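You operate a simulated robot arm through the tools that you are given. There is no shell and no other tool. Be economical: measure what you need, move in short steps, check, and stop when the job is done.

You are at the controls of a simulated robot arm. One attempt, no reset.

JOB
The red valve is dribbling into the bucket. Stop it and check the meter.
Fine: lift the meter lid, see the red pointer spin, shut the yellow valve, watch the pointer stop, shut the red one; then yellow valve open, lid shut. Where these are worked on the way, their far stop is far enough and under half their travel is too little: meter lid.

It is judged by the outcome, as a careful person would: the job done as asked, and still so three seconds after it is handed in. It fails if anything else is knocked over, pushed out of place, dropped, spilled or broken. Lids that push on must go on centred and level and be pressed home; caps that screw on are set level and turned clockwise until they are tight.

ROBOT AND FRAMES
A 6-joint arm with a two-finger parallel gripper, fixed in place. Base frame: the origin is at the foot of the arm, x ahead of it, y to its left, z up. Readings come in m, rad, newtons and seconds.
It reaches about 0.904 m from its shoulder. Its first joint turns from -2.897 to 2.897 rad. Payload 3.91 kg.
The TCP is the grasp point between the finger pads, 0.03 m short of the fingertips. In the tool frame z runs along the fingers and y along their closing line. The gripper opens to 0.11 m. The fingers are 0.02 m wide and 0.01 m thick; the gripper's body (0.048 by 0.112 m) begins 0.055 m behind the TCP.
Orientation is that of the tool frame in the base frame, as a unit quaternion [w, x, y, z]. With the fingers straight down and closing along the base's y, the tool's x points along the base's -x, its y along +y and its z along -z.

CONTROLS
- The arm moves only by the tool send_rows. Its argument "rows" is a list of rows, each a list of 7 numbers: the shift along the base's x, y, z in m, then the turn, a rotation vector about the base's x, y, z in degrees, then the opening, from 0 (shut) to 1 (fully open). In form: [[x, y, z, wx, wy, wz, grip], ...]. A call has 1 to 8 rows; each row is the pose to reach, as a shift and turn from the pose commanded when the call began. Rows are played at 5 a second. More than 0.05 m and 0.15 rad between two rows, or a gripper value outside its range, and nothing of the call is played. Where a pose cannot be reached the arm comes as near as it can. A force on the tool above 90 N (or 10 N above the force at the start of the call, whichever is more), or a blocked arm, ends the call early, and 0.2 s more pass. Each finger travels about 0.045 m/s and halts on what it meets, pressing with about 25 N; the grip force reading is that of the motor and also rises with nothing between the fingers. The clock runs only during rows and for 0.2 s after the last one: add rows that repeat a pose to give the fingers time. The reply holds the time, the measured pose of the TCP, the force on the tool along the base axes, the opening and the grip force, in the units named above and with some noise, with the torque about the TCP (base axes, N m) and any sound that the robot's microphone picked up.
- Cameras (640 x 400 px; columns grow to the right, rows downward): "scene" is fixed at [0.2115, -0.6445, 1.6788]; the picture's right is [0.98, -0.20, 0.00], its down [-0.16, -0.80, -0.58] and it looks along [0.12, 0.57, -0.81] (base axes); focal length 214 px, centre (320, 200). "wrist" rides on the gripper at [0.071, 0.022, -0.107] in the tool frame; the picture's right is [-0.29, 0.96, 0.00], its down [-0.76, -0.23, -0.61] and it looks along [-0.58, -0.18, 0.79] (tool axes); focal length 243 px, centre (320, 200). There is no depth. A picture from a camera that has moved, and an enlarged one, comes with that camera's place and axes in the base frame and with its lens. The place of the scene camera against the robot may be out by one fixed shift of up to 0.012 m in any direction.
- capture(camera): a new picture of that camera. No time passes.
- lift_body(by): slides the trunk up (or, below 0, down) by that many m; the arm rides with it, the base frame stays. It gives what a move gives, with no picture.
- inspect(camera, box): a new picture of the part [left, top, right, bottom] of that camera's present view, enlarged. No time passes.
- sign_off(): hands the job in; it is judged then, once.

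Work in short steps. Places have to be worked out from the pictures, the camera data and where the tool is seen: move nearer, look again, correct. Check each grasp and each placing, and mend what went wrong. You have 120 turns and 64 pictures in all, those below and enlarged ones among them. Open the gripper and draw the arm clear of the work before you hand the job in, unless the task says otherwise; then end with one line.

The tools are called by a JSON object that holds its "name" and its "arguments". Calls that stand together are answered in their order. send_rows: Moves the arm, as the interface text tells. Its arguments: {"type":"object","properties":{"rows":{"type":"array","items":{"type":"array","items":{"type":"number"}}}},"required":["rows"]} The other tools are called the same way: lift_body (by) slides the trunk up or down; capture (camera) takes a picture; inspect (camera, box) takes an enlarged picture of a part of a camera's view; sign_off () hands the job in.

At the start:

```text
clock: 0.0
eef_pos: [0.2105, -0.2489, 1.3956]
tool_rot: [0.0, 0.0, 1.0, 0.0]
contact_force: [0.0, -0.5, 0.7]
wrist_torque: [0.01, -0.03, -0.01]
gripper_width: 0.1098
grip_force: 0.1
trunk travel left (down, up): [-0.567, 0.023]
```

scene: 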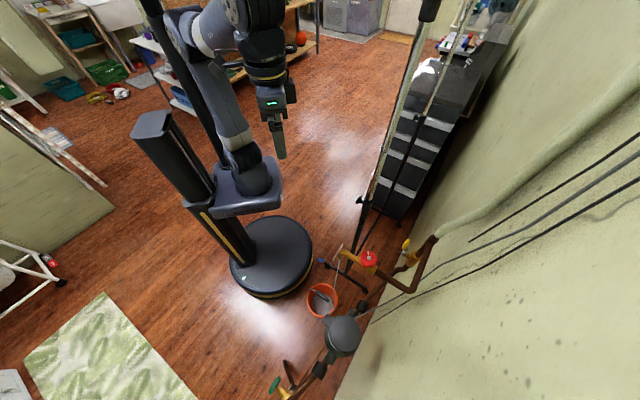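
wrist: 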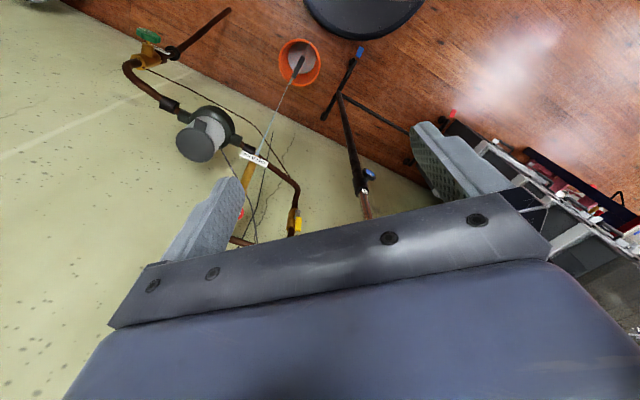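

I'll begin with enlarged views of the pipework by the wall from both cameras.

{"name": "inspect", "arguments": {"camera": "scene", "box": [250, 210, 460, 400]}}

{"name": "inspect", "arguments": {"camera": "wrist", "box": [110, 0, 430, 270]}}

```text
2.11 times, centred on (355, 305) of scene
camera zoom: at [0.2115, -0.6445, 1.6788], right [0.98, -0.2, 0.0], down [-0.16, -0.8, -0.58], along [0.12, 0.57, -0.81], focal length 452 px, centre (246, -21)
```

zoom: 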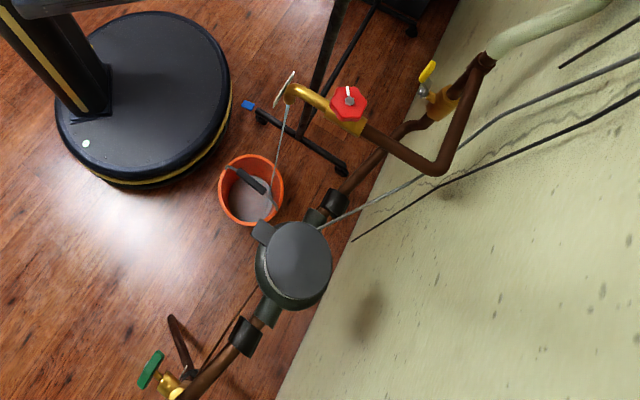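

```text
1.48 times, centred on (270, 135) of wrist
camera zoom: at [0.1385, -0.2278, 1.5031], right [0.29, 0.96, 0.0], down [0.76, -0.23, 0.61], along [0.58, -0.18, -0.79], focal length 359 px, centre (394, 296)
```

zoom: 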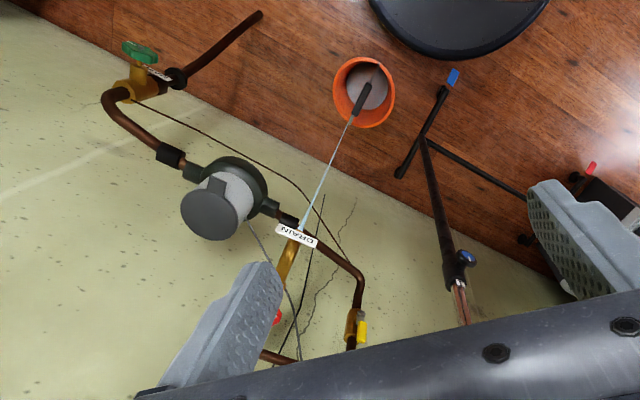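

Triangulating: red valve ≈[0.39,-0.46,1.12], meter lid ≈[0.29,-0.61,0.94], yellow handle ≈[0.565,-0.42,1.0]; the wall runs at 45° (x−y≈1.14). I'll turn the tool to face the wall squarely for a better look.

{"name": "send_rows", "arguments": {"rows": [[0, 0, 0, 0, 0, -7, 1], [0, 0, 0, 0, 0, -14, 1], [0, 0, 0, 0, 0, -21, 1], [0, 0, 0, 0, 0, -28, 1], [0, 0, 0, 0, 0, -28, 1]]}}

{"name": "capture", "arguments": {"camera": "wrist"}}

```text
clock: 1.2
eef_pos: [0.2109, -0.2495, 1.3963]
tool_rot: [-0.001, 0.242, 0.97, 0.0]
contact_force: [0.8, -0.1, -0.3]
wrist_torque: [0.05, 0.01, 0.02]
gripper_width: 0.1102
grip_force: 0.0
trunk travel left (down, up): [-0.567, 0.023]
```

```text
59 pictures are left
camera wrist: at [0.1575, -0.1972, 1.5033], right [0.71, 0.71, 0.0], down [0.56, -0.56, 0.61], along [0.43, -0.43, -0.79], focal length 243 px, centre (320, 200)
```

wrist: 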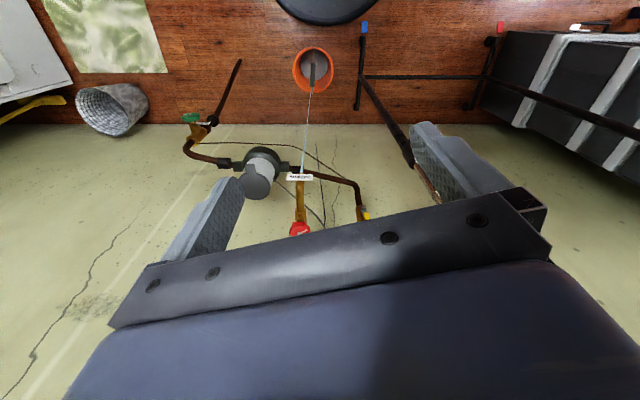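

The view now faces the wall squarely (image inverted). I'll move closer over the work, staying high, to see the parts past the gripper.

{"name": "send_rows", "arguments": {"rows": [[0.025, -0.03, 0, 0, 0, 0, 1], [0.05, -0.06, 0, 0, 0, 0, 1], [0.075, -0.09, 0, 0, 0, 0, 1], [0.1, -0.12, 0, 0, 0, 0, 1], [0.1, -0.12, 0, 0, 0, 0, 1]]}}

{"name": "inspect", "arguments": {"camera": "wrist", "box": [120, 0, 440, 220]}}

```text
clock: 2.4
eef_pos: [0.3084, -0.3648, 1.3831]
tool_rot: [0.002, 0.242, 0.97, 0.0]
contact_force: [0.2, -0.2, -0.4]
wrist_torque: [0.0, 0.05, -0.02]
gripper_width: 0.11
grip_force: 0.0
out of reach, approached as far as the arm can: row 3, 4, 5
trunk travel left (down, up): [-0.567, 0.023]
```

```text
1.82 times, centred on (280, 110) of wrist
camera zoom: at [0.2558, -0.3123, 1.4902], right [0.71, 0.71, 0.0], down [0.56, -0.56, 0.61], along [0.43, -0.43, -0.79], focal length 441 px, centre (393, 364)
```

zoom: 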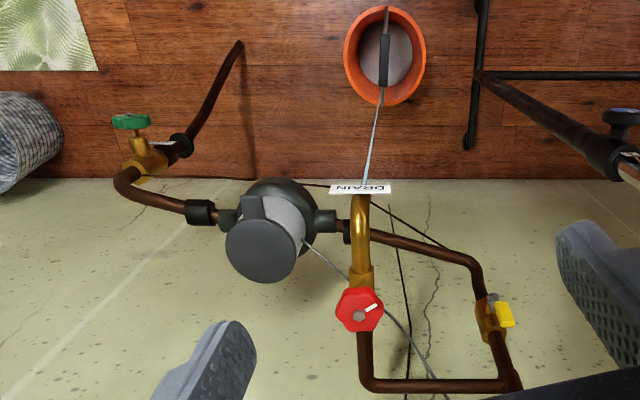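

Clear layout: red wheel ≈[0.377,-0.476,1.149], yellow ≈[0.569,-0.421,0.99], meter lid ≈[0.30,-0.609,0.915]. Next a close look at the meter, coming down beside the red tap with clearance.

{"name": "send_rows", "arguments": {"rows": [[-0.005, -0.034, -0.02, 0, 0, 0, 1], [-0.01, -0.068, -0.04, 0, 0, 0, 1], [-0.01, -0.102, -0.06, 0, 0, 0, 1], [-0.01, -0.136, -0.085, 0, 0, 0, 1], [-0.015, -0.17, -0.11, 0, 0, 0, 1], [-0.015, -0.204, -0.14, 0, 0, 0, 1], [-0.015, -0.238, -0.17, 0, 0, 0, 1], [-0.015, -0.238, -0.17, 0, 0, 0, 1]]}}

{"name": "capture", "arguments": {"camera": "wrist"}}

```text
clock: 4.2
eef_pos: [0.2875, -0.5928, 1.2131]
tool_rot: [0.002, 0.242, 0.97, -0.001]
contact_force: [-0.1, 0.5, 0.2]
wrist_torque: [0.0, 0.0, 0.0]
gripper_width: 0.1099
grip_force: 0.0
out of reach, approached as far as the arm can: row 7, 8
trunk travel left (down, up): [-0.567, 0.023]
```

```text
57 pictures are left
camera wrist: at [0.2346, -0.5412, 1.3206], right [0.71, 0.71, 0.0], down [0.56, -0.56, 0.61], along [0.43, -0.43, -0.79], focal length 243 px, centre (320, 200)
```

wrist: 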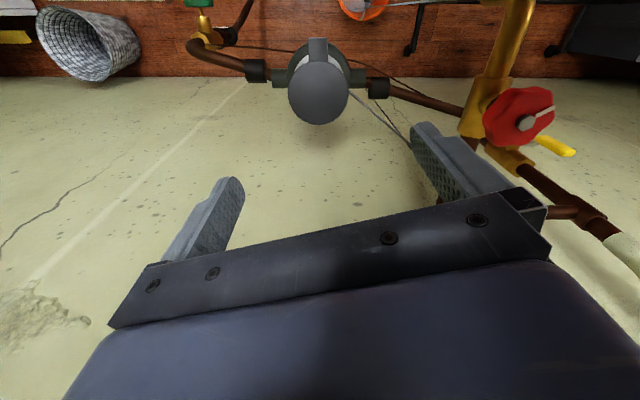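

Let me enlarge the meter from here, and the red/yellow valves.

{"name": "inspect", "arguments": {"camera": "wrist", "box": [240, 20, 400, 140]}}

{"name": "inspect", "arguments": {"camera": "scene", "box": [300, 290, 380, 350]}}

```text
3.33 times, centred on (320, 80) of wrist
camera zoom: at [0.2346, -0.5412, 1.3206], right [0.71, 0.71, 0.0], down [0.56, -0.56, 0.61], along [0.43, -0.43, -0.79], focal length 809 px, centre (320, 600)
```

zoom: 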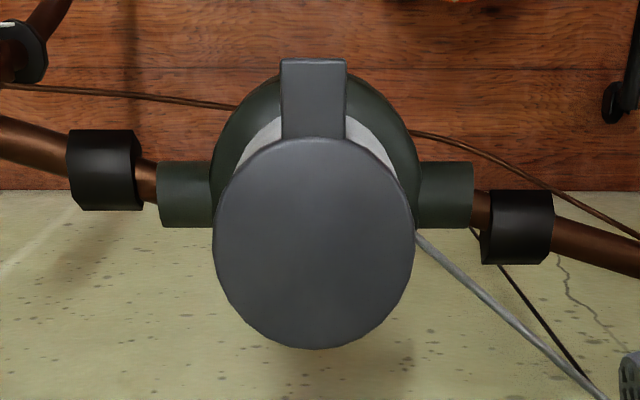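

```text
6.67 times, centred on (340, 320) of scene
camera zoom: at [0.2115, -0.6445, 1.6788], right [0.98, -0.2, 0.0], down [-0.16, -0.8, -0.58], along [0.12, 0.57, -0.81], focal length 1430 px, centre (187, -600)
```

zoom: 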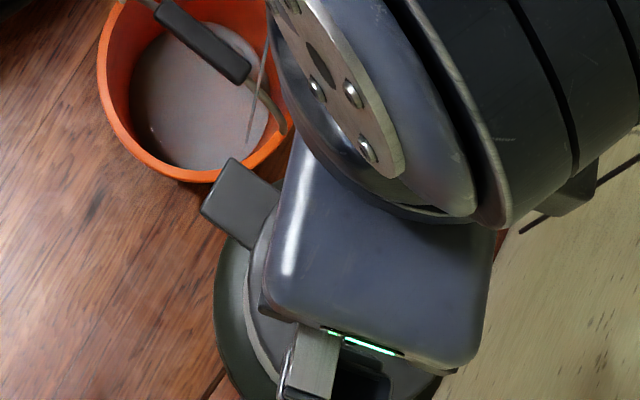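

The lid is a horizontal disc (r≈47 mm, centre ≈[0.3035,-0.614,0.915]) with a ~31 mm wide lift tab pointing to the room; hinge must be on the wall side. I'll hover above the tab with the fingers half open and check.

{"name": "send_rows", "arguments": {"rows": [[-0.008, 0.006, -0.04, 0, 0, 0, 0.8], [-0.016, 0.012, -0.08, 0, 0, 0, 0.6], [-0.022, 0.018, -0.12, 0, 0, 0, 0.6], [-0.026, 0.021, -0.16, 0, 0, 0, 0.6], [-0.026, 0.021, -0.16, 0, 0, 0, 0.6]]}}

{"name": "capture", "arguments": {"camera": "wrist"}}

{"name": "inspect", "arguments": {"camera": "scene", "box": [280, 280, 380, 350]}}

```text
clock: 5.4
eef_pos: [0.2601, -0.5757, 1.0509]
tool_rot: [0.0, 0.242, 0.97, -0.001]
contact_force: [0.0, -0.6, -0.2]
wrist_torque: [0.03, -0.02, 0.01]
gripper_width: 0.0662
grip_force: 0.0
trunk travel left (down, up): [-0.567, 0.023]
```

```text
54 pictures are left
camera wrist: at [0.208, -0.5234, 1.1583], right [0.71, 0.71, 0.0], down [0.56, -0.56, 0.61], along [0.43, -0.43, -0.79], focal length 243 px, centre (320, 200)
```

wrist: 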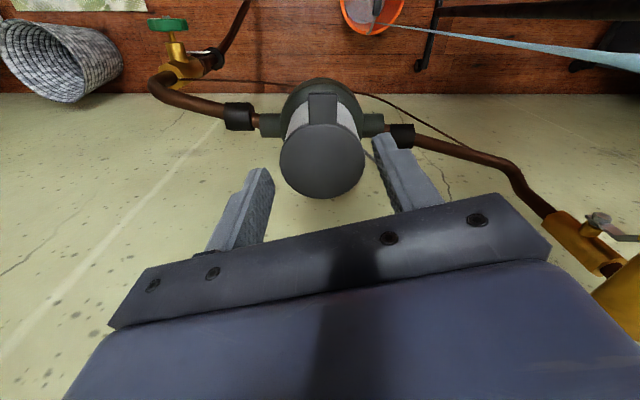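

```text
5.71 times, centred on (330, 315) of scene
camera zoom: at [0.2115, -0.6445, 1.6788], right [0.98, -0.2, 0.0], down [-0.16, -0.8, -0.58], along [0.12, 0.57, -0.81], focal length 1226 px, centre (263, -457)
```

zoom: 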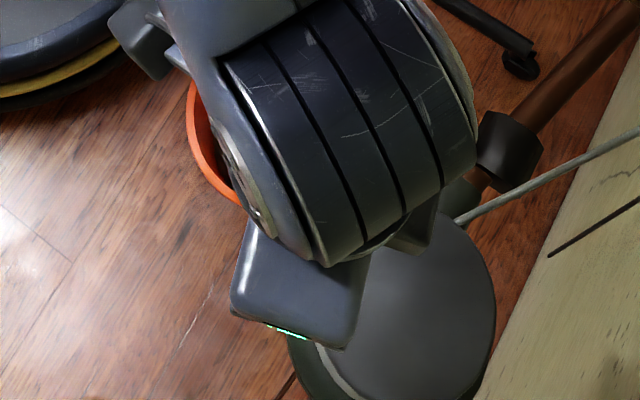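

{"name": "inspect", "arguments": {"camera": "wrist", "box": [240, 60, 400, 220]}}

```text
2.50 times, centred on (320, 140) of wrist
camera zoom: at [0.208, -0.5234, 1.1583], right [0.71, 0.71, 0.0], down [0.56, -0.56, 0.61], along [0.43, -0.43, -0.79], focal length 606 px, centre (320, 350)
```

zoom: 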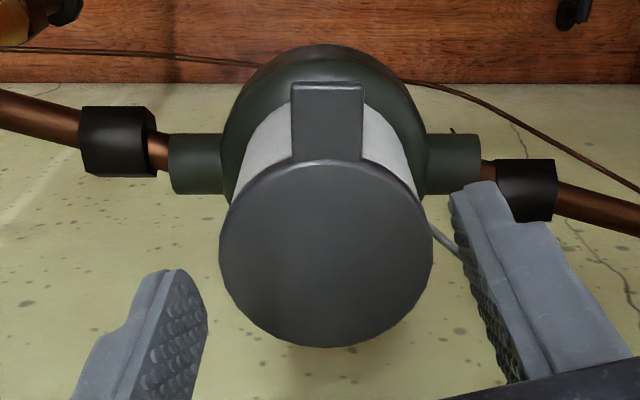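

Tab ≈31 mm wide, ~10 mm thick, centred near [0.262,-0.573], top z≈0.913. I lower the open fingers astride the tab, tips only ~10 mm below it.

{"name": "send_rows", "arguments": {"rows": [[0.001, 0.004, -0.04, 0, 0, 0, 0.6], [0.001, 0.004, -0.08, 0, 0, 0, 0.6], [0.001, 0.004, -0.11, 0, 0, 0, 0.6], [0.001, 0.004, -0.122, 0, 0, 0, 0.6], [0.001, 0.004, -0.122, 0, 0, 0, 0.6]]}}

{"name": "inspect", "arguments": {"camera": "wrist", "box": [160, 80, 480, 280]}}

```text
clock: 6.6
eef_pos: [0.2631, -0.5704, 0.9298]
tool_rot: [0.0, 0.242, 0.97, 0.0]
contact_force: [0.3, -0.4, -0.1]
wrist_torque: [-0.06, -0.01, -0.02]
gripper_width: 0.0657
grip_force: 0.1
trunk travel left (down, up): [-0.567, 0.023]
```

```text
2.00 times, centred on (320, 180) of wrist
camera zoom: at [0.2115, -0.5184, 1.0375], right [0.71, 0.71, 0.0], down [0.56, -0.56, 0.61], along [0.43, -0.43, -0.79], focal length 485 px, centre (320, 240)
```

zoom: 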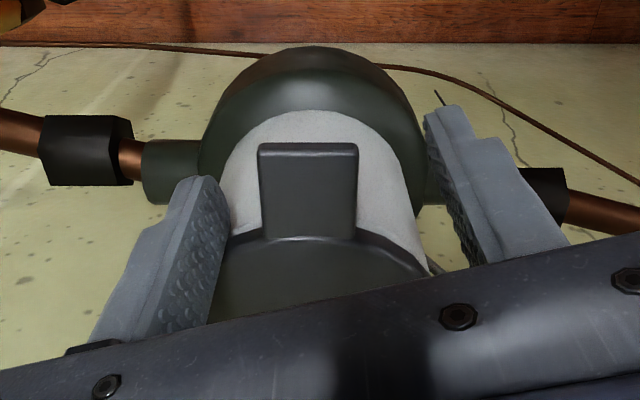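

Tab sits between the fingers, offset ~3.5 mm to one side; I centre and pinch it.

{"name": "send_rows", "arguments": {"rows": [[-0.0025, -0.0025, 0, 0, 0, 0, 0.6], [-0.0025, -0.0025, 0, 0, 0, 0, 0.4], [-0.0025, -0.0025, 0, 0, 0, 0, 0.2], [-0.0025, -0.0025, 0, 0, 0, 0, 0.1], [-0.0025, -0.0025, 0, 0, 0, 0, 0.1], [-0.0025, -0.0025, 0, 0, 0, 0, 0.1]]}}

```text
clock: 8.0
eef_pos: [0.2616, -0.5735, 0.9297]
tool_rot: [0.0, 0.243, 0.97, 0.0]
contact_force: [-2.2, -1.9, 0.1]
wrist_torque: [-0.07, 0.02, -1.1]
gripper_width: 0.0343
grip_force: 44.6
trunk travel left (down, up): [-0.567, 0.023]
```

Pinched (34 mm). I lift along an arc about the wall-side hinge, first 40°.

{"name": "send_rows", "arguments": {"rows": [[0.001, -0.001, 0.0186, 0, 0, 0, 0.1], [0.0046, -0.0046, 0.0366, 0, 0, 0, 0.1], [0.0101, -0.0101, 0.0535, 0, 0, 0, 0.1], [0.0177, -0.0177, 0.0688, 0, 0, 0, 0.1], [0.0177, -0.0177, 0.0688, 0, 0, 0, 0.1]]}}

{"name": "capture", "arguments": {"camera": "wrist"}}

```text
clock: 9.2
eef_pos: [0.274, -0.5872, 1.0024]
tool_rot: [0.0, 0.242, 0.97, -0.001]
contact_force: [-23.1, 16.7, 8.0]
wrist_torque: [0.61, 1.83, -1.06]
gripper_width: 0.0326
grip_force: 45.1
trunk travel left (down, up): [-0.567, 0.023]
```

```text
50 pictures are left
camera wrist: at [0.2224, -0.5352, 1.1102], right [0.71, 0.71, 0.0], down [0.56, -0.56, 0.61], along [0.43, -0.43, -0.79], focal length 243 px, centre (320, 200)
```

wrist: 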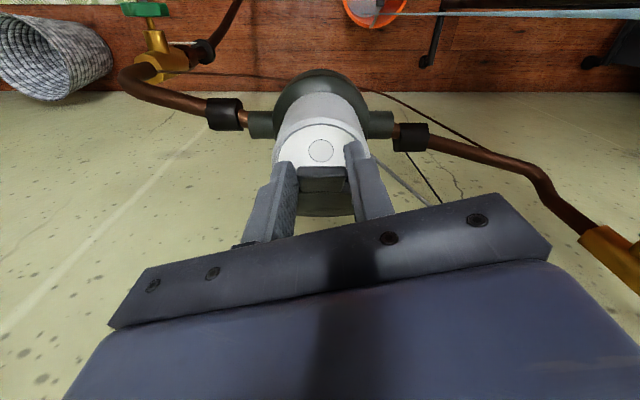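

The lid lifts; sideways force (28 N outward) says the hinge radius is larger than assumed (~0.14 m). I adjust the arc and continue a bit.

{"name": "send_rows", "arguments": {"rows": [[-0.002, 0.002, 0.01, 0, 0, 0, 0.1], [0.0055, -0.0055, 0.0212, 0, 0, 0, 0.1], [0.0115, -0.0115, 0.031, 0, 0, 0, 0.1], [0.0177, -0.0177, 0.0384, 0, 0, 0, 0.1], [0.0177, -0.0177, 0.0384, 0, 0, 0, 0.1]]}}

{"name": "inspect", "arguments": {"camera": "wrist", "box": [200, 40, 460, 240]}}

```text
clock: 10.4
eef_pos: [0.2962, -0.6106, 1.0372]
tool_rot: [0.0, 0.242, 0.97, 0.001]
contact_force: [-9.4, -9.1, -16.1]
wrist_torque: [-0.07, 1.39, -0.5]
gripper_width: 0.0301
grip_force: 44.6
trunk travel left (down, up): [-0.567, 0.023]
```

```text
2.00 times, centred on (330, 140) of wrist
camera zoom: at [0.2435, -0.5581, 1.1445], right [0.71, 0.71, 0.0], down [0.56, -0.56, 0.61], along [0.43, -0.43, -0.79], focal length 485 px, centre (300, 320)
```

zoom: 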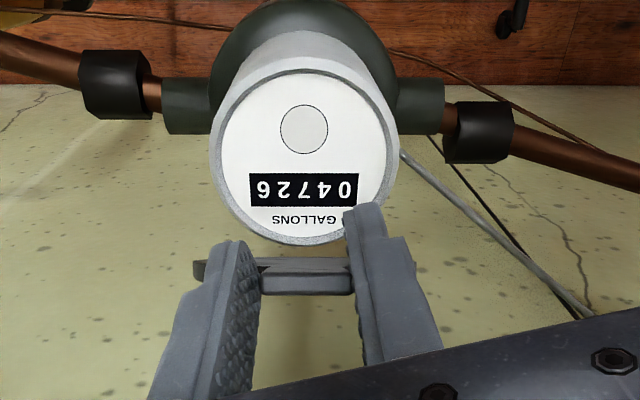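

The dial is visible and the lid is at about 55°. I continue the arc to about 75°.

{"name": "send_rows", "arguments": {"rows": [[0.007, -0.007, 0.0075, 0, 0, 0, 0.1], [0.0138, -0.0138, 0.0135, 0, 0, 0, 0.1], [0.0215, -0.0215, 0.019, 0, 0, 0, 0.1], [0.0293, -0.0293, 0.0234, 0, 0, 0, 0.1], [0.0375, -0.0375, 0.0271, 0, 0, 0, 0.1], [0.0375, -0.0375, 0.0271, 0, 0, 0, 0.1]]}}

{"name": "inspect", "arguments": {"camera": "wrist", "box": [200, 40, 460, 240]}}

```text
clock: 11.8
eef_pos: [0.3208, -0.6357, 1.0597]
tool_rot: [0.001, 0.245, 0.97, -0.002]
contact_force: [-21.4, -26.1, -4.1]
wrist_torque: [-0.64, 0.25, -0.41]
gripper_width: 0.0277
grip_force: 16.9
out of reach, approached as far as the arm can: row 4, 5, 6
trunk travel left (down, up): [-0.567, 0.023]
```

```text
2.00 times, centred on (330, 140) of wrist
camera zoom: at [0.2687, -0.5835, 1.1684], right [0.71, 0.71, 0.0], down [0.56, -0.56, 0.61], along [0.43, -0.43, -0.79], focal length 485 px, centre (300, 320)
```

zoom: 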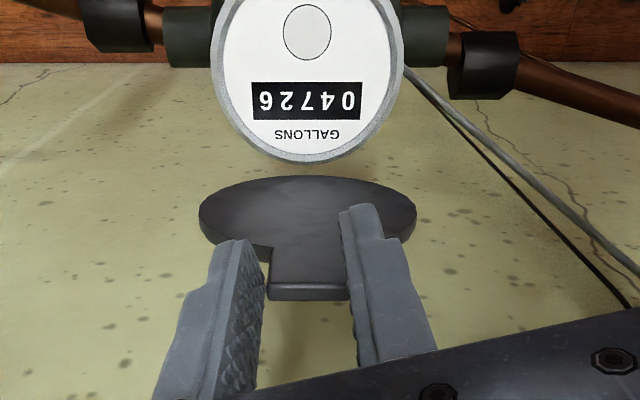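

The lid is ~75° open, dial face visible, but the arm is at its reach limit and being pushed sideways. I tilt the tool (fingers toward the wall) to gain reach while keeping hold.

{"name": "send_rows", "arguments": {"rows": [[0, 0, 0, -5.3, -5.3, 0, 0.1], [0, 0, 0, -10.6, -10.6, 0, 0.1], [0, 0, 0, -15.9, -15.9, 0, 0.1], [0, 0, 0, -21.2, -21.2, 0, 0.1], [0, 0, 0, -21.2, -21.2, 0, 0.1]]}}

{"name": "capture", "arguments": {"camera": "wrist"}}

```text
clock: 13.0
eef_pos: [0.3333, -0.6281, 1.0637]
tool_rot: [0.224, 0.23, 0.938, -0.132]
contact_force: [1.2, 3.9, 4.8]
wrist_torque: [-0.11, -0.22, 0.17]
gripper_width: 0.0106
grip_force: 0.0
trunk travel left (down, up): [-0.567, 0.023]
```

```text
47 pictures are left
camera wrist: at [0.2491, -0.5453, 1.1193], right [0.7, 0.71, 0.0], down [0.27, -0.27, 0.92], along [0.66, -0.65, -0.38], focal length 243 px, centre (320, 200)
```

wrist: 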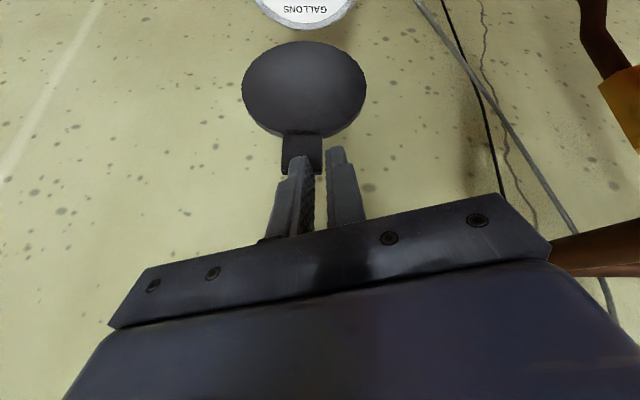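

Grip slipped off, but the lid stands open at about 90° and stays. I withdraw up and away from it and untilt to look at the dial.

{"name": "send_rows", "arguments": {"rows": [[-0.012, 0.012, 0.03, 0, 0, 0, 0.1], [-0.026, 0.026, 0.055, 0, 0, 0, 0.1], [-0.045, 0.04, 0.055, 5.3, 5.3, 0, 0.1], [-0.065, 0.055, 0.055, 10.6, 10.6, 0, 0.1], [-0.083, 0.068, 0.05, 15.9, 15.9, 0, 0.1], [-0.095, 0.08, 0.04, 21.2, 21.2, 0, 0.1], [-0.095, 0.08, 0.03, 21.2, 21.2, 0, 0.1]]}}

{"name": "capture", "arguments": {"camera": "wrist"}}

```text
clock: 14.6
eef_pos: [0.2308, -0.5529, 1.0912]
tool_rot: [-0.001, 0.242, 0.97, 0.0]
contact_force: [-0.1, -0.1, -0.3]
wrist_torque: [0.03, -0.03, 0.0]
gripper_width: 0.011
grip_force: 0.0
trunk travel left (down, up): [-0.567, 0.023]
```

```text
46 pictures are left
camera wrist: at [0.1786, -0.5, 1.1996], right [0.71, 0.71, 0.0], down [0.56, -0.56, 0.61], along [0.43, -0.43, -0.79], focal length 243 px, centre (320, 200)
```

wrist: 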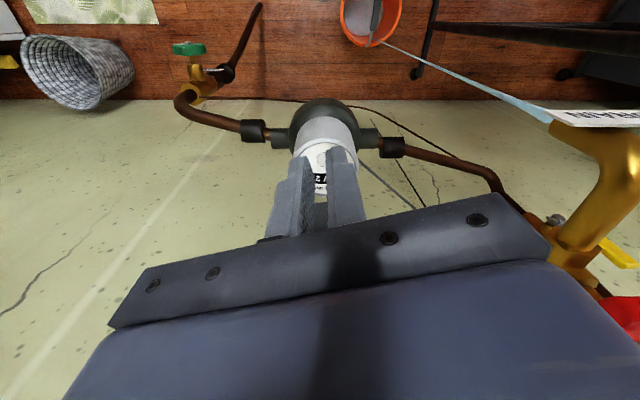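

Fingers hide the dial; open them and move a bit up and wallward so the dial lies in the upper half of the view.

{"name": "send_rows", "arguments": {"rows": [[0.0, 0.0, 0.03, 0, 0, 0, 0.5], [0.015, -0.015, 0.05, 0, 0, 0, 1], [0.03, -0.03, 0.06, 0, 0, 0, 1], [0.035, -0.035, 0.06, 0, 0, 0, 1]]}}

{"name": "inspect", "arguments": {"camera": "wrist", "box": [260, 60, 400, 160]}}

```text
clock: 15.6
eef_pos: [0.2644, -0.5869, 1.1507]
tool_rot: [-0.001, 0.242, 0.97, 0.0]
contact_force: [0.0, 0.3, 0.4]
wrist_torque: [0.0, 0.02, 0.02]
gripper_width: 0.0988
grip_force: 0.0
trunk travel left (down, up): [-0.567, 0.023]
```

```text
4.00 times, centred on (330, 110) of wrist
camera zoom: at [0.2129, -0.5346, 1.2583], right [0.71, 0.71, 0.0], down [0.56, -0.56, 0.61], along [0.43, -0.43, -0.79], focal length 970 px, centre (280, 560)
```

zoom: 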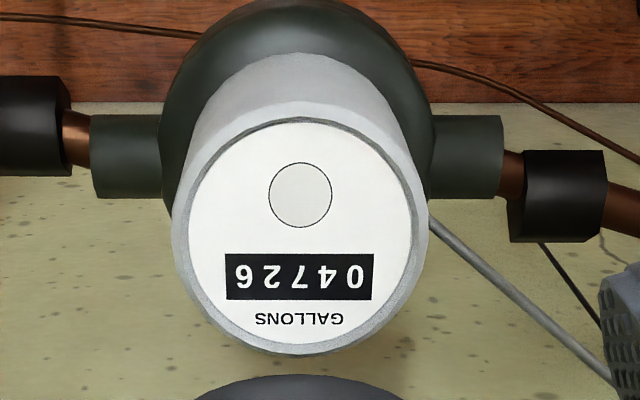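

No red pointer is drawn in the small circle yet (maybe a spinning blur). I let a moment pass and enlarge the circle further.

{"name": "send_rows", "arguments": {"rows": [[0, 0, 0, 0, 0, 0, 1]]}}

{"name": "inspect", "arguments": {"camera": "wrist", "box": [310, 90, 360, 130]}}

{"name": "capture", "arguments": {"camera": "wrist"}}

```text
clock: 16.0
eef_pos: [0.2648, -0.5862, 1.1504]
tool_rot: [0.0, 0.242, 0.97, 0.0]
contact_force: [0.5, 0.3, 0.4]
wrist_torque: [-0.03, -0.01, -0.04]
gripper_width: 0.1102
grip_force: 0.0
trunk travel left (down, up): [-0.567, 0.023]
```

```text
10.00 times, centred on (335, 110) of wrist
camera zoom: at [0.2128, -0.5344, 1.2583], right [0.71, 0.71, 0.0], down [0.56, -0.56, 0.61], along [0.43, -0.43, -0.79], focal length 2426 px, centre (170, 1100)
```

zoom: 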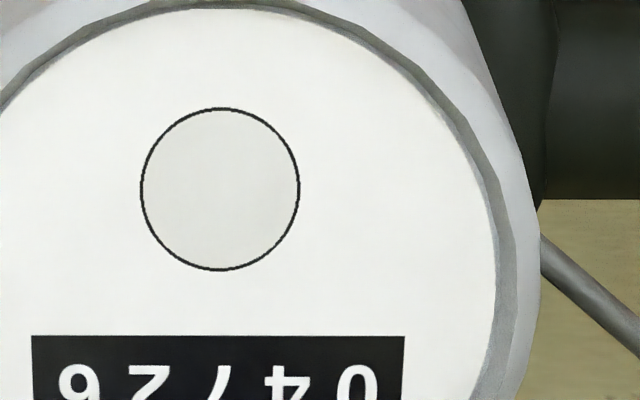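

```text
43 pictures are left
camera wrist: at [0.2128, -0.5344, 1.2583], right [0.71, 0.71, 0.0], down [0.56, -0.56, 0.61], along [0.43, -0.43, -0.79], focal length 243 px, centre (320, 200)
```

wrist: 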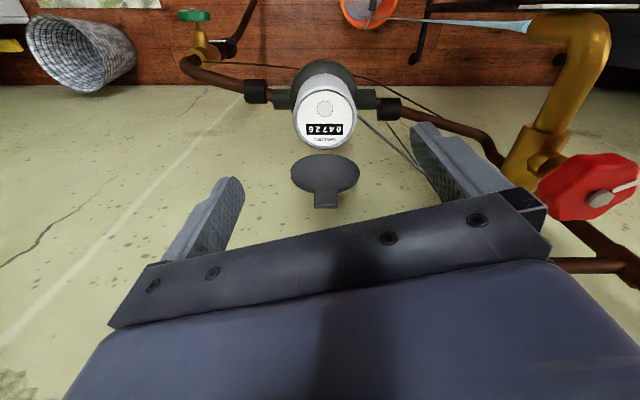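

Still blank; the lid (~87°) may need to go to its stop. I'll close the fingers, tilt, and come down on the room side of the open lid, then push it gently wallward.

{"name": "send_rows", "arguments": {"rows": [[0, 0, -0.02, -5.3, -5.3, 0, 0.6], [0, 0, -0.05, -10.6, -10.6, 0, 0.3], [0, 0, -0.08, -15.9, -15.9, 0, 0.1], [0, 0, -0.11, -21.2, -21.2, 0, 0.1], [0.01, -0.01, -0.125, -21.2, -21.2, 0, 0.1], [0.02, -0.02, -0.125, -21.2, -21.2, 0, 0.1], [0.027, -0.027, -0.125, -21.2, -21.2, 0, 0.1]]}}

{"name": "capture", "arguments": {"camera": "wrist"}}

```text
clock: 17.6
eef_pos: [0.2933, -0.6139, 1.0276]
tool_rot: [0.223, 0.233, 0.937, -0.133]
contact_force: [0.1, 0.1, -0.2]
wrist_torque: [0.0, -0.01, -0.02]
gripper_width: 0.0112
grip_force: 0.0
trunk travel left (down, up): [-0.567, 0.023]
```

```text
42 pictures are left
camera wrist: at [0.2101, -0.532, 1.0833], right [0.71, 0.71, 0.0], down [0.27, -0.27, 0.92], along [0.65, -0.65, -0.38], focal length 243 px, centre (320, 200)
```

wrist: 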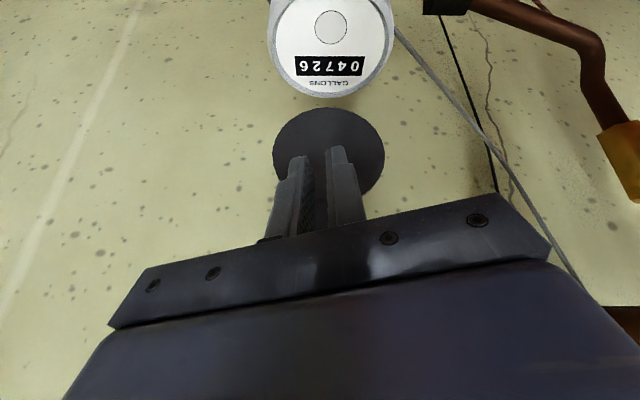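

Fingers are in front of the lid disc, no contact yet. Push wallward in small steps.

{"name": "send_rows", "arguments": {"rows": [[0.008, -0.008, 0, 0, 0, 0, 0.1], [0.016, -0.016, 0, 0, 0, 0, 0.1], [0.024, -0.024, 0, 0, 0, 0, 0.1], [0.032, -0.032, 0, 0, 0, 0, 0.1], [0.04, -0.04, 0, 0, 0, 0, 0.1], [0.046, -0.046, 0, 0, 0, 0, 0.1]]}}

{"name": "capture", "arguments": {"camera": "wrist"}}

```text
clock: 19.0
eef_pos: [0.333, -0.6578, 1.0266]
tool_rot: [0.22, 0.235, 0.937, -0.132]
contact_force: [-29.0, 27.1, 6.6]
wrist_torque: [0.43, 0.49, -0.29]
gripper_width: 0.007
grip_force: 0.0
trunk travel left (down, up): [-0.567, 0.023]
```

```text
41 pictures are left
camera wrist: at [0.2499, -0.5746, 1.0831], right [0.71, 0.71, 0.0], down [0.27, -0.27, 0.92], along [0.65, -0.65, -0.39], focal length 243 px, centre (320, 200)
```

wrist: 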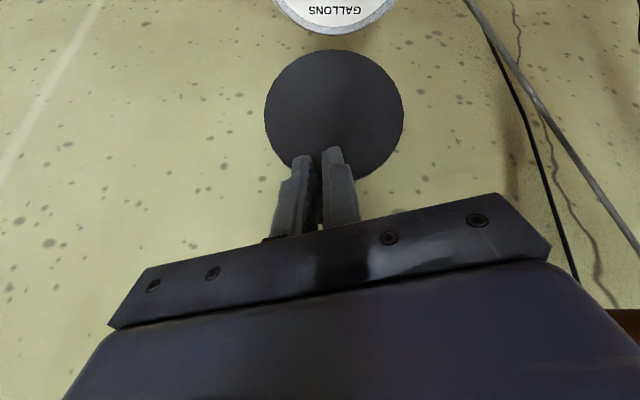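

40 N with no further motion: the lid is at its far stop. I back off and look at the dial again.

{"name": "send_rows", "arguments": {"rows": [[-0.02, 0.02, 0.01, 0, 0, 0, 0.1], [-0.04, 0.04, 0.04, 0, 0, 0, 0.1], [-0.055, 0.055, 0.08, 5.3, 5.3, 0, 0.1], [-0.065, 0.065, 0.11, 10.6, 10.6, 0, 0.3], [-0.07, 0.07, 0.125, 15.9, 15.9, 0, 0.6], [-0.07, 0.07, 0.125, 21.2, 21.2, 0, 1], [-0.07, 0.07, 0.125, 21.2, 21.2, 0, 1]]}}

{"name": "inspect", "arguments": {"camera": "wrist", "box": [260, 60, 420, 200]}}

{"name": "inspect", "arguments": {"camera": "scene", "box": [300, 290, 380, 360]}}

```text
clock: 20.6
eef_pos: [0.2689, -0.5909, 1.1508]
tool_rot: [0.0, 0.241, 0.97, 0.0]
contact_force: [0.1, 0.2, 0.5]
wrist_torque: [0.01, 0.02, -0.01]
gripper_width: 0.0975
grip_force: 0.0
trunk travel left (down, up): [-0.567, 0.023]
```

```text
2.86 times, centred on (340, 130) of wrist
camera zoom: at [0.2159, -0.5383, 1.2591], right [0.71, 0.71, 0.0], down [0.56, -0.56, 0.61], along [0.43, -0.43, -0.8], focal length 693 px, centre (263, 400)
```

zoom: 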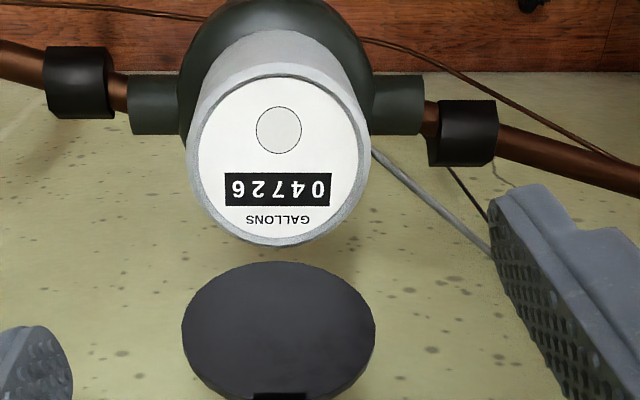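

```text
5.71 times, centred on (340, 325) of scene
camera zoom: at [0.2115, -0.6445, 1.6788], right [0.98, -0.2, 0.0], down [-0.16, -0.8, -0.58], along [0.12, 0.57, -0.81], focal length 1226 px, centre (206, -514)
```

zoom: 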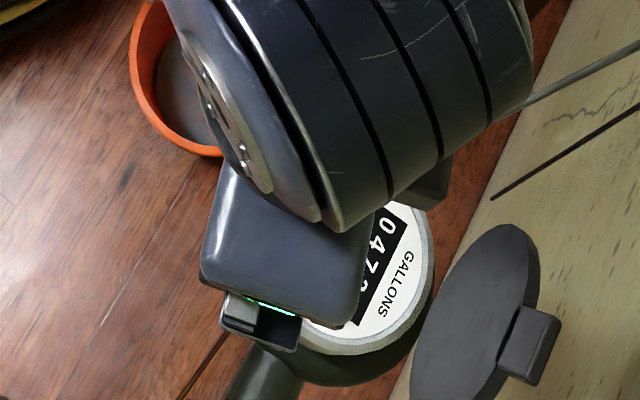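

The lid is fully open and staying. The pointer in the circle isn't discernible yet; I retreat up and around toward the yellow valve, then check the dial with the unobstructed scene camera.

{"name": "send_rows", "arguments": {"rows": [[-0.015, 0.028, 0.035, 0, 0, 0, 1], [-0.03, 0.056, 0.065, 0, 0, 0, 1], [-0.045, 0.084, 0.095, 0, 0, 0, 1], [-0.055, 0.12, 0.12, 0, 0, 0, 1], [-0.05, 0.155, 0.14, 0, 0, 0, 1], [-0.015, 0.185, 0.145, 0, 0, 0, 1], [0.02, 0.21, 0.145, 0, 0, 0, 1], [0.05, 0.235, 0.145, 0, 0, 0, 1]]}}

{"name": "inspect", "arguments": {"camera": "scene", "box": [310, 230, 450, 360]}}

{"name": "capture", "arguments": {"camera": "wrist"}}

```text
clock: 22.4
eef_pos: [0.3191, -0.3545, 1.2956]
tool_rot: [0.0, 0.242, 0.97, 0.0]
contact_force: [-0.4, -0.4, 0.4]
wrist_torque: [0.0, -0.01, -0.01]
gripper_width: 0.1101
grip_force: 0.2
trunk travel left (down, up): [-0.567, 0.023]
```

```text
3.08 times, centred on (380, 295) of scene
camera zoom: at [0.2115, -0.6445, 1.6788], right [0.98, -0.2, 0.0], down [-0.16, -0.8, -0.58], along [0.12, 0.57, -0.81], focal length 660 px, centre (135, -92)
```

zoom: 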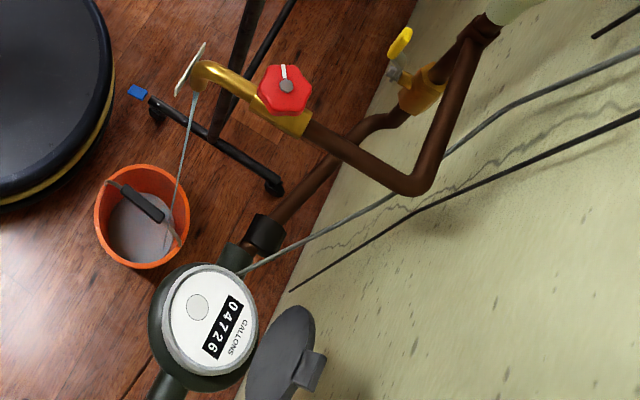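

```text
37 pictures are left
camera wrist: at [0.2666, -0.302, 1.404], right [0.71, 0.71, 0.0], down [0.56, -0.56, 0.61], along [0.43, -0.43, -0.79], focal length 243 px, centre (320, 200)
```

wrist: 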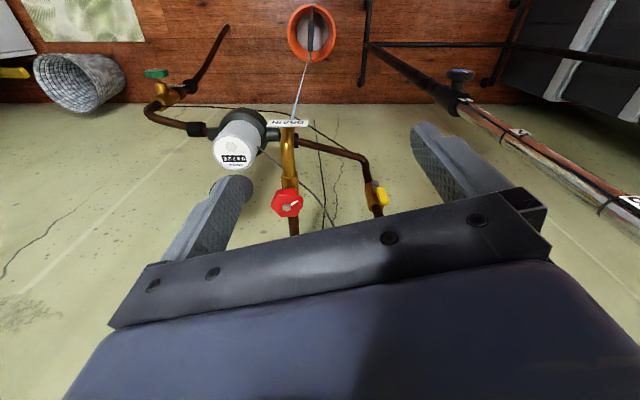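

{"name": "inspect", "arguments": {"camera": "scene", "box": [340, 312, 370, 332]}}

{"name": "inspect", "arguments": {"camera": "scene", "box": [380, 230, 430, 270]}}

{"name": "inspect", "arguments": {"camera": "wrist", "box": [340, 150, 420, 220]}}

```text
16.00 times, centred on (355, 322) of scene
camera zoom: at [0.2115, -0.6445, 1.6788], right [0.98, -0.2, 0.0], down [-0.16, -0.8, -0.58], along [0.12, 0.57, -0.81], focal length 3432 px, centre (-240, -1752)
```

zoom: 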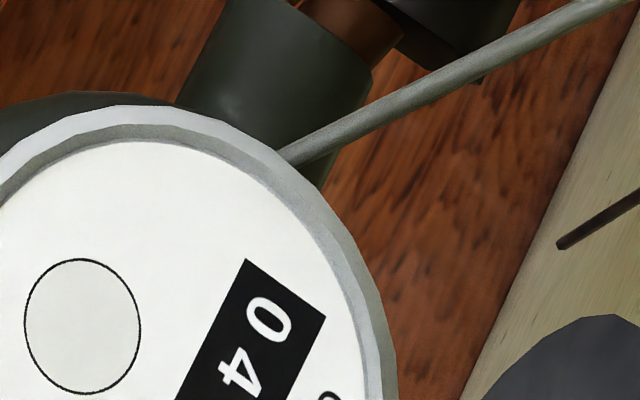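

```text
10.00 times, centred on (405, 250) of scene
camera zoom: at [0.2115, -0.6445, 1.6788], right [0.98, -0.2, 0.0], down [-0.16, -0.8, -0.58], along [0.12, 0.57, -0.81], focal length 2145 px, centre (-530, -300)
```

zoom: 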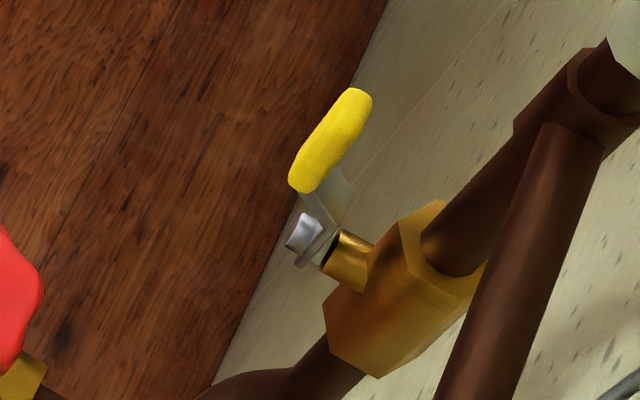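

```text
5.71 times, centred on (380, 185) of wrist
camera zoom: at [0.2666, -0.302, 1.404], right [0.71, 0.71, 0.0], down [0.56, -0.56, 0.61], along [0.43, -0.43, -0.79], focal length 1386 px, centre (-23, 286)
```

zoom: 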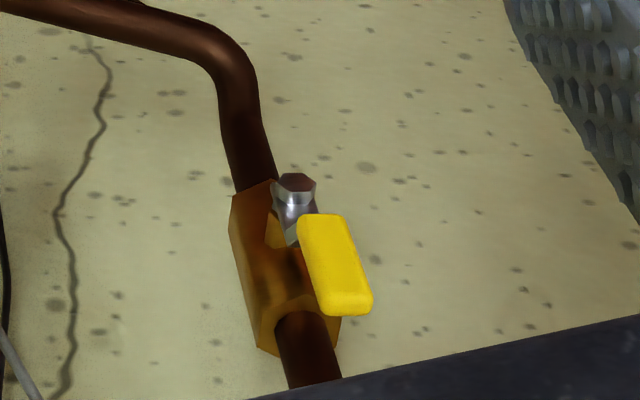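

Yellow lever points straight up (open): pivot ≈[0.559,-0.424,0.965], grip ≈[0.551,-0.414,1.027], stem toward the room; a thin stand pole is near [0.51,-0.20]. I check the arm's clearance to that pole before going in.

{"name": "capture", "arguments": {"camera": "scene"}}

```text
33 pictures are left
```

scene: 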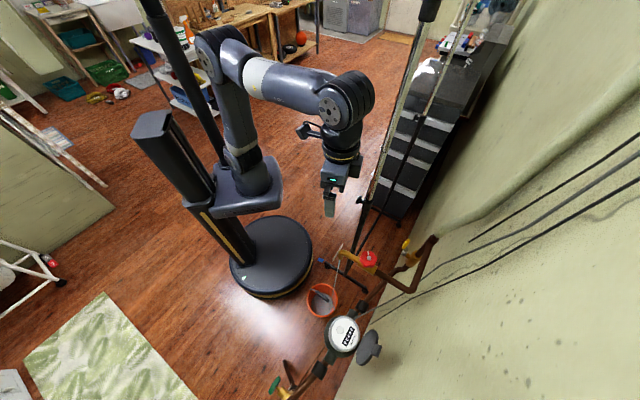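

The arm stays left of the pole. With the fingers closing on the way, I go straight toward a point above and on the far (+d) side of the lever, with no tilt to keep the wrist away from the pole.

{"name": "send_rows", "arguments": {"rows": [[0.04, -0.003, -0.015, 0, 0, 0, 0.7], [0.08, -0.006, -0.03, 0, 0, 0, 0.4], [0.12, -0.009, -0.045, 0, 0, 0, 0.1], [0.16, -0.012, -0.06, 0, 0, 0, 0], [0.2, -0.014, -0.08, 0, 0, 0, 0], [0.225, -0.016, -0.09, 0, 0, 0, 0], [0.225, -0.016, -0.09, 0, 0, 0, 0]]}}

{"name": "capture", "arguments": {"camera": "scene"}}

{"name": "capture", "arguments": {"camera": "wrist"}}

```text
clock: 24.0
eef_pos: [0.5439, -0.3707, 1.2041]
tool_rot: [0.001, 0.242, 0.97, 0.0]
contact_force: [-0.6, 0.0, -0.1]
wrist_torque: [0.0, 0.0, 0.03]
gripper_width: 0.0001
grip_force: 25.6
trunk travel left (down, up): [-0.567, 0.023]
```

```text
32 pictures are left
```

scene: 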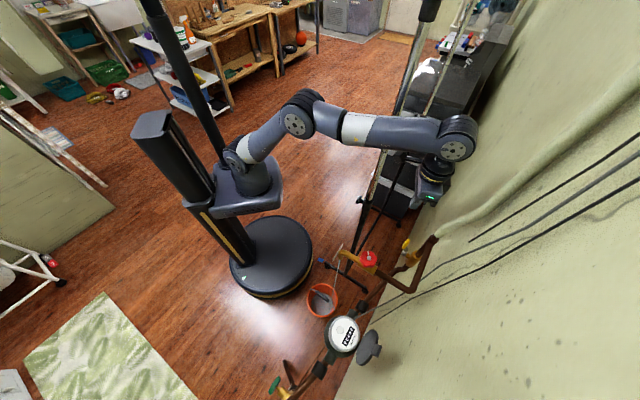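

```text
31 pictures are left
camera wrist: at [0.4914, -0.3188, 1.3117], right [0.71, 0.71, 0.0], down [0.56, -0.56, 0.61], along [0.43, -0.43, -0.79], focal length 243 px, centre (320, 200)
```

wrist: 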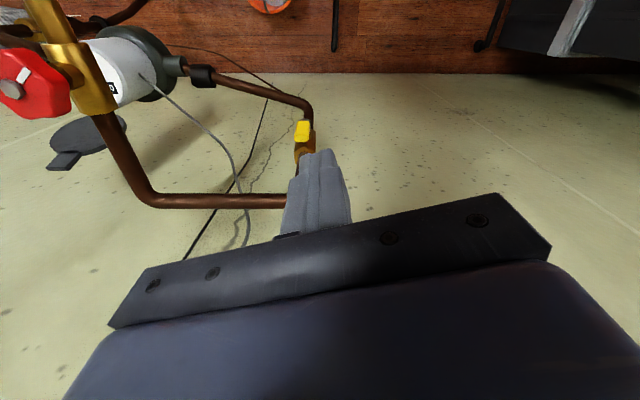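

{"name": "inspect", "arguments": {"camera": "wrist", "box": [270, 100, 350, 170]}}

```text
5.71 times, centred on (310, 135) of wrist
camera zoom: at [0.4914, -0.3188, 1.3117], right [0.71, 0.71, 0.0], down [0.56, -0.56, 0.61], along [0.43, -0.43, -0.79], focal length 1386 px, centre (377, 571)
```

zoom: 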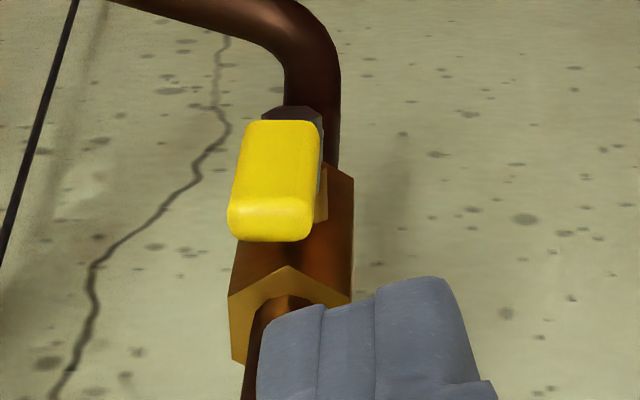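

Lever measured: top end ≈[0.555,-0.412,1.055], ~18 mm wide. I slightly tilt (7°) for pipe clearance and lower the closed fingers on the +d side of the lever, gap ~15 mm.

{"name": "send_rows", "arguments": {"rows": [[0.015, -0.006, -0.03, -2.5, -2.5, 0, 0], [0.0295, -0.0118, -0.06, -5, -5, 0, 0], [0.0295, -0.0118, -0.1, -5, -5, 0, 0], [0.0295, -0.0118, -0.14, -5, -5, 0, 0], [0.0295, -0.0118, -0.165, -5, -5, 0, 0], [0.0295, -0.0118, -0.165, -5, -5, 0, 0]]}}

{"name": "capture", "arguments": {"camera": "wrist"}}

```text
clock: 25.4
eef_pos: [0.5739, -0.3845, 1.0395]
tool_rot: [0.053, 0.243, 0.968, -0.032]
contact_force: [-0.2, 0.0, 0.2]
wrist_torque: [-0.01, 0.01, 0.03]
gripper_width: 0.0
grip_force: 24.8
trunk travel left (down, up): [-0.567, 0.023]
```

```text
29 pictures are left
camera wrist: at [0.5126, -0.3229, 1.137], right [0.71, 0.71, 0.0], down [0.51, -0.5, 0.7], along [0.5, -0.49, -0.71], focal length 243 px, centre (320, 200)
```

wrist: 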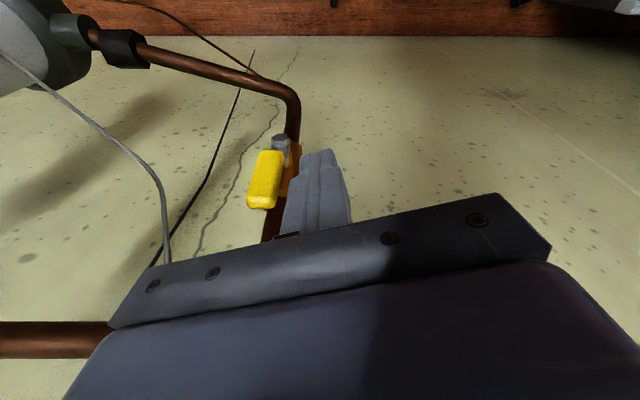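

Finger is beside the lever at the right depth. I push it toward −d (clockwise seen from the room), first about 40°, watching the force.

{"name": "send_rows", "arguments": {"rows": [[-0.012, -0.012, 0.005, 0, 0, 0, 0], [-0.0185, -0.0185, 0.0055, 0, 0, 0, 0], [-0.0244, -0.0244, 0.0055, 0, 0, 0, 0], [-0.03, -0.03, 0.003, 0, 0, 0, 0], [-0.0361, -0.0361, -0.0005, 0, 0, 0, 0]]}}

{"name": "inspect", "arguments": {"camera": "wrist", "box": [220, 80, 420, 220]}}

```text
clock: 26.6
eef_pos: [0.5383, -0.4189, 1.0398]
tool_rot: [0.053, 0.242, 0.968, -0.032]
contact_force: [0.1, 0.5, -0.6]
wrist_torque: [-0.01, 0.02, 0.01]
gripper_width: 0.0
grip_force: 24.9
trunk travel left (down, up): [-0.567, 0.023]
```

```text
2.86 times, centred on (320, 150) of wrist
camera zoom: at [0.4757, -0.3584, 1.1382], right [0.71, 0.71, 0.0], down [0.51, -0.5, 0.7], along [0.5, -0.49, -0.71], focal length 693 px, centre (320, 343)
```

zoom: 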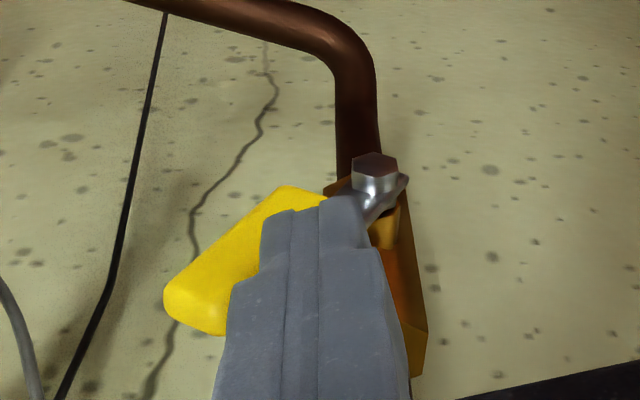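

It turns easily in this direction. Continue the arc down to horizontal.

{"name": "send_rows", "arguments": {"rows": [[-0.006, -0.006, -0.006, 0, 0, 0, 0], [-0.0105, -0.0105, -0.013, 0, 0, 0, 0], [-0.0147, -0.0147, -0.0225, 0, 0, 0, 0], [-0.0176, -0.0176, -0.03, 0, 0, 0, 0], [-0.018, -0.018, -0.037, 0, 0, 0, 0], [-0.018, -0.018, -0.043, 0, 0, 0, 0]]}}

{"name": "inspect", "arguments": {"camera": "wrist", "box": [220, 80, 420, 220]}}

```text
clock: 28.0
eef_pos: [0.5198, -0.4374, 0.9994]
tool_rot: [0.054, 0.242, 0.968, -0.032]
contact_force: [-0.6, -0.8, 1.2]
wrist_torque: [-0.01, 0.01, -0.02]
gripper_width: 0.0002
grip_force: 24.5
trunk travel left (down, up): [-0.567, 0.023]
```

```text
2.86 times, centred on (320, 150) of wrist
camera zoom: at [0.4586, -0.3758, 1.0958], right [0.71, 0.71, 0.0], down [0.51, -0.5, 0.7], along [0.5, -0.49, -0.71], focal length 693 px, centre (320, 343)
```

zoom: 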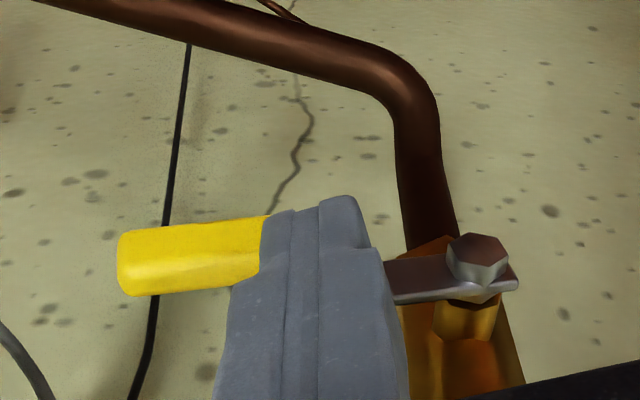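

Lever is about horizontal; force still small, so I press a little lower until it meets the stop.

{"name": "send_rows", "arguments": {"rows": [[0, 0, -0.005, 0, 0, 0, 0], [0, 0, -0.01, 0, 0, 0, 0], [0, 0, -0.014, 0, 0, 0, 0]]}}

{"name": "inspect", "arguments": {"camera": "wrist", "box": [220, 80, 420, 220]}}

{"name": "inspect", "arguments": {"camera": "scene", "box": [300, 270, 380, 350]}}

```text
clock: 28.8
eef_pos: [0.5194, -0.4382, 0.9877]
tool_rot: [0.056, 0.242, 0.968, -0.033]
contact_force: [-3.5, -0.4, 20.4]
wrist_torque: [-0.07, -0.08, -0.18]
gripper_width: 0.0
grip_force: 25.4
trunk travel left (down, up): [-0.567, 0.023]
```

```text
2.86 times, centred on (320, 150) of wrist
camera zoom: at [0.4572, -0.3764, 1.0849], right [0.71, 0.71, 0.0], down [0.5, -0.5, 0.71], along [0.5, -0.5, -0.71], focal length 693 px, centre (320, 343)
```

zoom: 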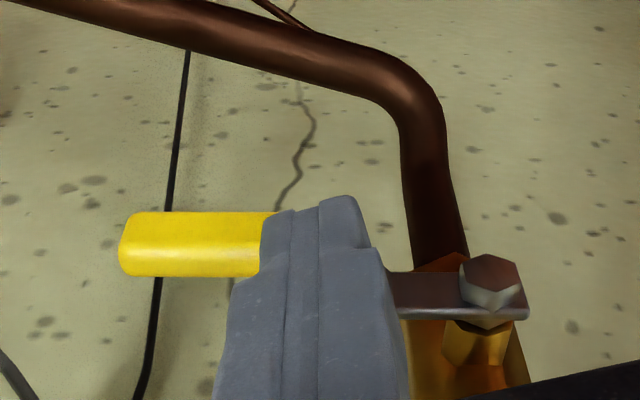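

```text
5.00 times, centred on (340, 310) of scene
camera zoom: at [0.2115, -0.6445, 1.6788], right [0.98, -0.2, 0.0], down [-0.16, -0.8, -0.58], along [0.12, 0.57, -0.81], focal length 1072 px, centre (220, -350)
```

zoom: 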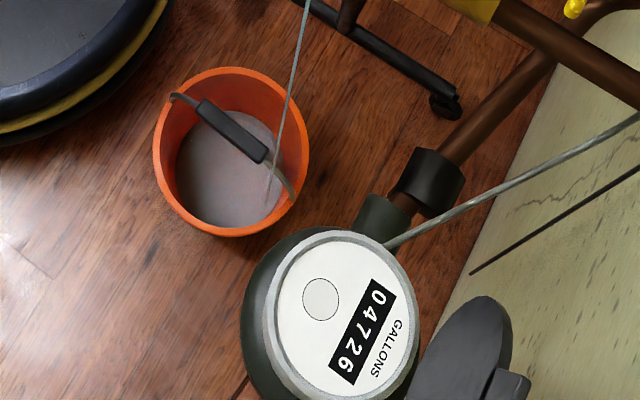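

Yellow is at its stop (20 N). I lift off, and check whether the stream and dial changed.

{"name": "send_rows", "arguments": {"rows": [[0, 0, 0.02, 0, 0, 0, 0], [-0.005, 0.005, 0.06, 0, 0, 0, 0], [-0.02, 0.02, 0.1, 0, 0, 0, 0], [-0.04, 0.04, 0.14, 0, 0, 0, 0], [-0.06, 0.06, 0.18, 2.5, 2.5, 0, 0.4], [-0.08, 0.08, 0.22, 5, 5, 0, 0.8], [-0.1, 0.07, 0.24, 5, 5, 0, 1]]}}

{"name": "inspect", "arguments": {"camera": "scene", "box": [300, 230, 440, 350]}}

```text
clock: 30.4
eef_pos: [0.42, -0.3671, 1.2242]
tool_rot: [-0.001, 0.243, 0.97, 0.0]
contact_force: [0.3, 0.0, 0.2]
wrist_torque: [0.0, 0.0, 0.01]
gripper_width: 0.0664
grip_force: 0.0
trunk travel left (down, up): [-0.567, 0.023]
```

```text
3.33 times, centred on (370, 290) of scene
camera zoom: at [0.2115, -0.6445, 1.6788], right [0.98, -0.2, 0.0], down [-0.16, -0.8, -0.58], along [0.12, 0.57, -0.81], focal length 715 px, centre (153, -100)
```

zoom: 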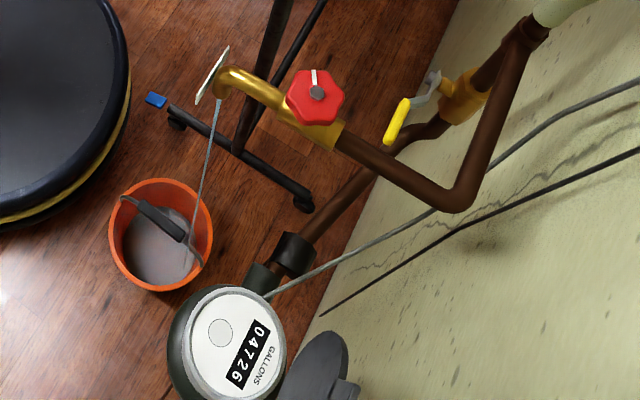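

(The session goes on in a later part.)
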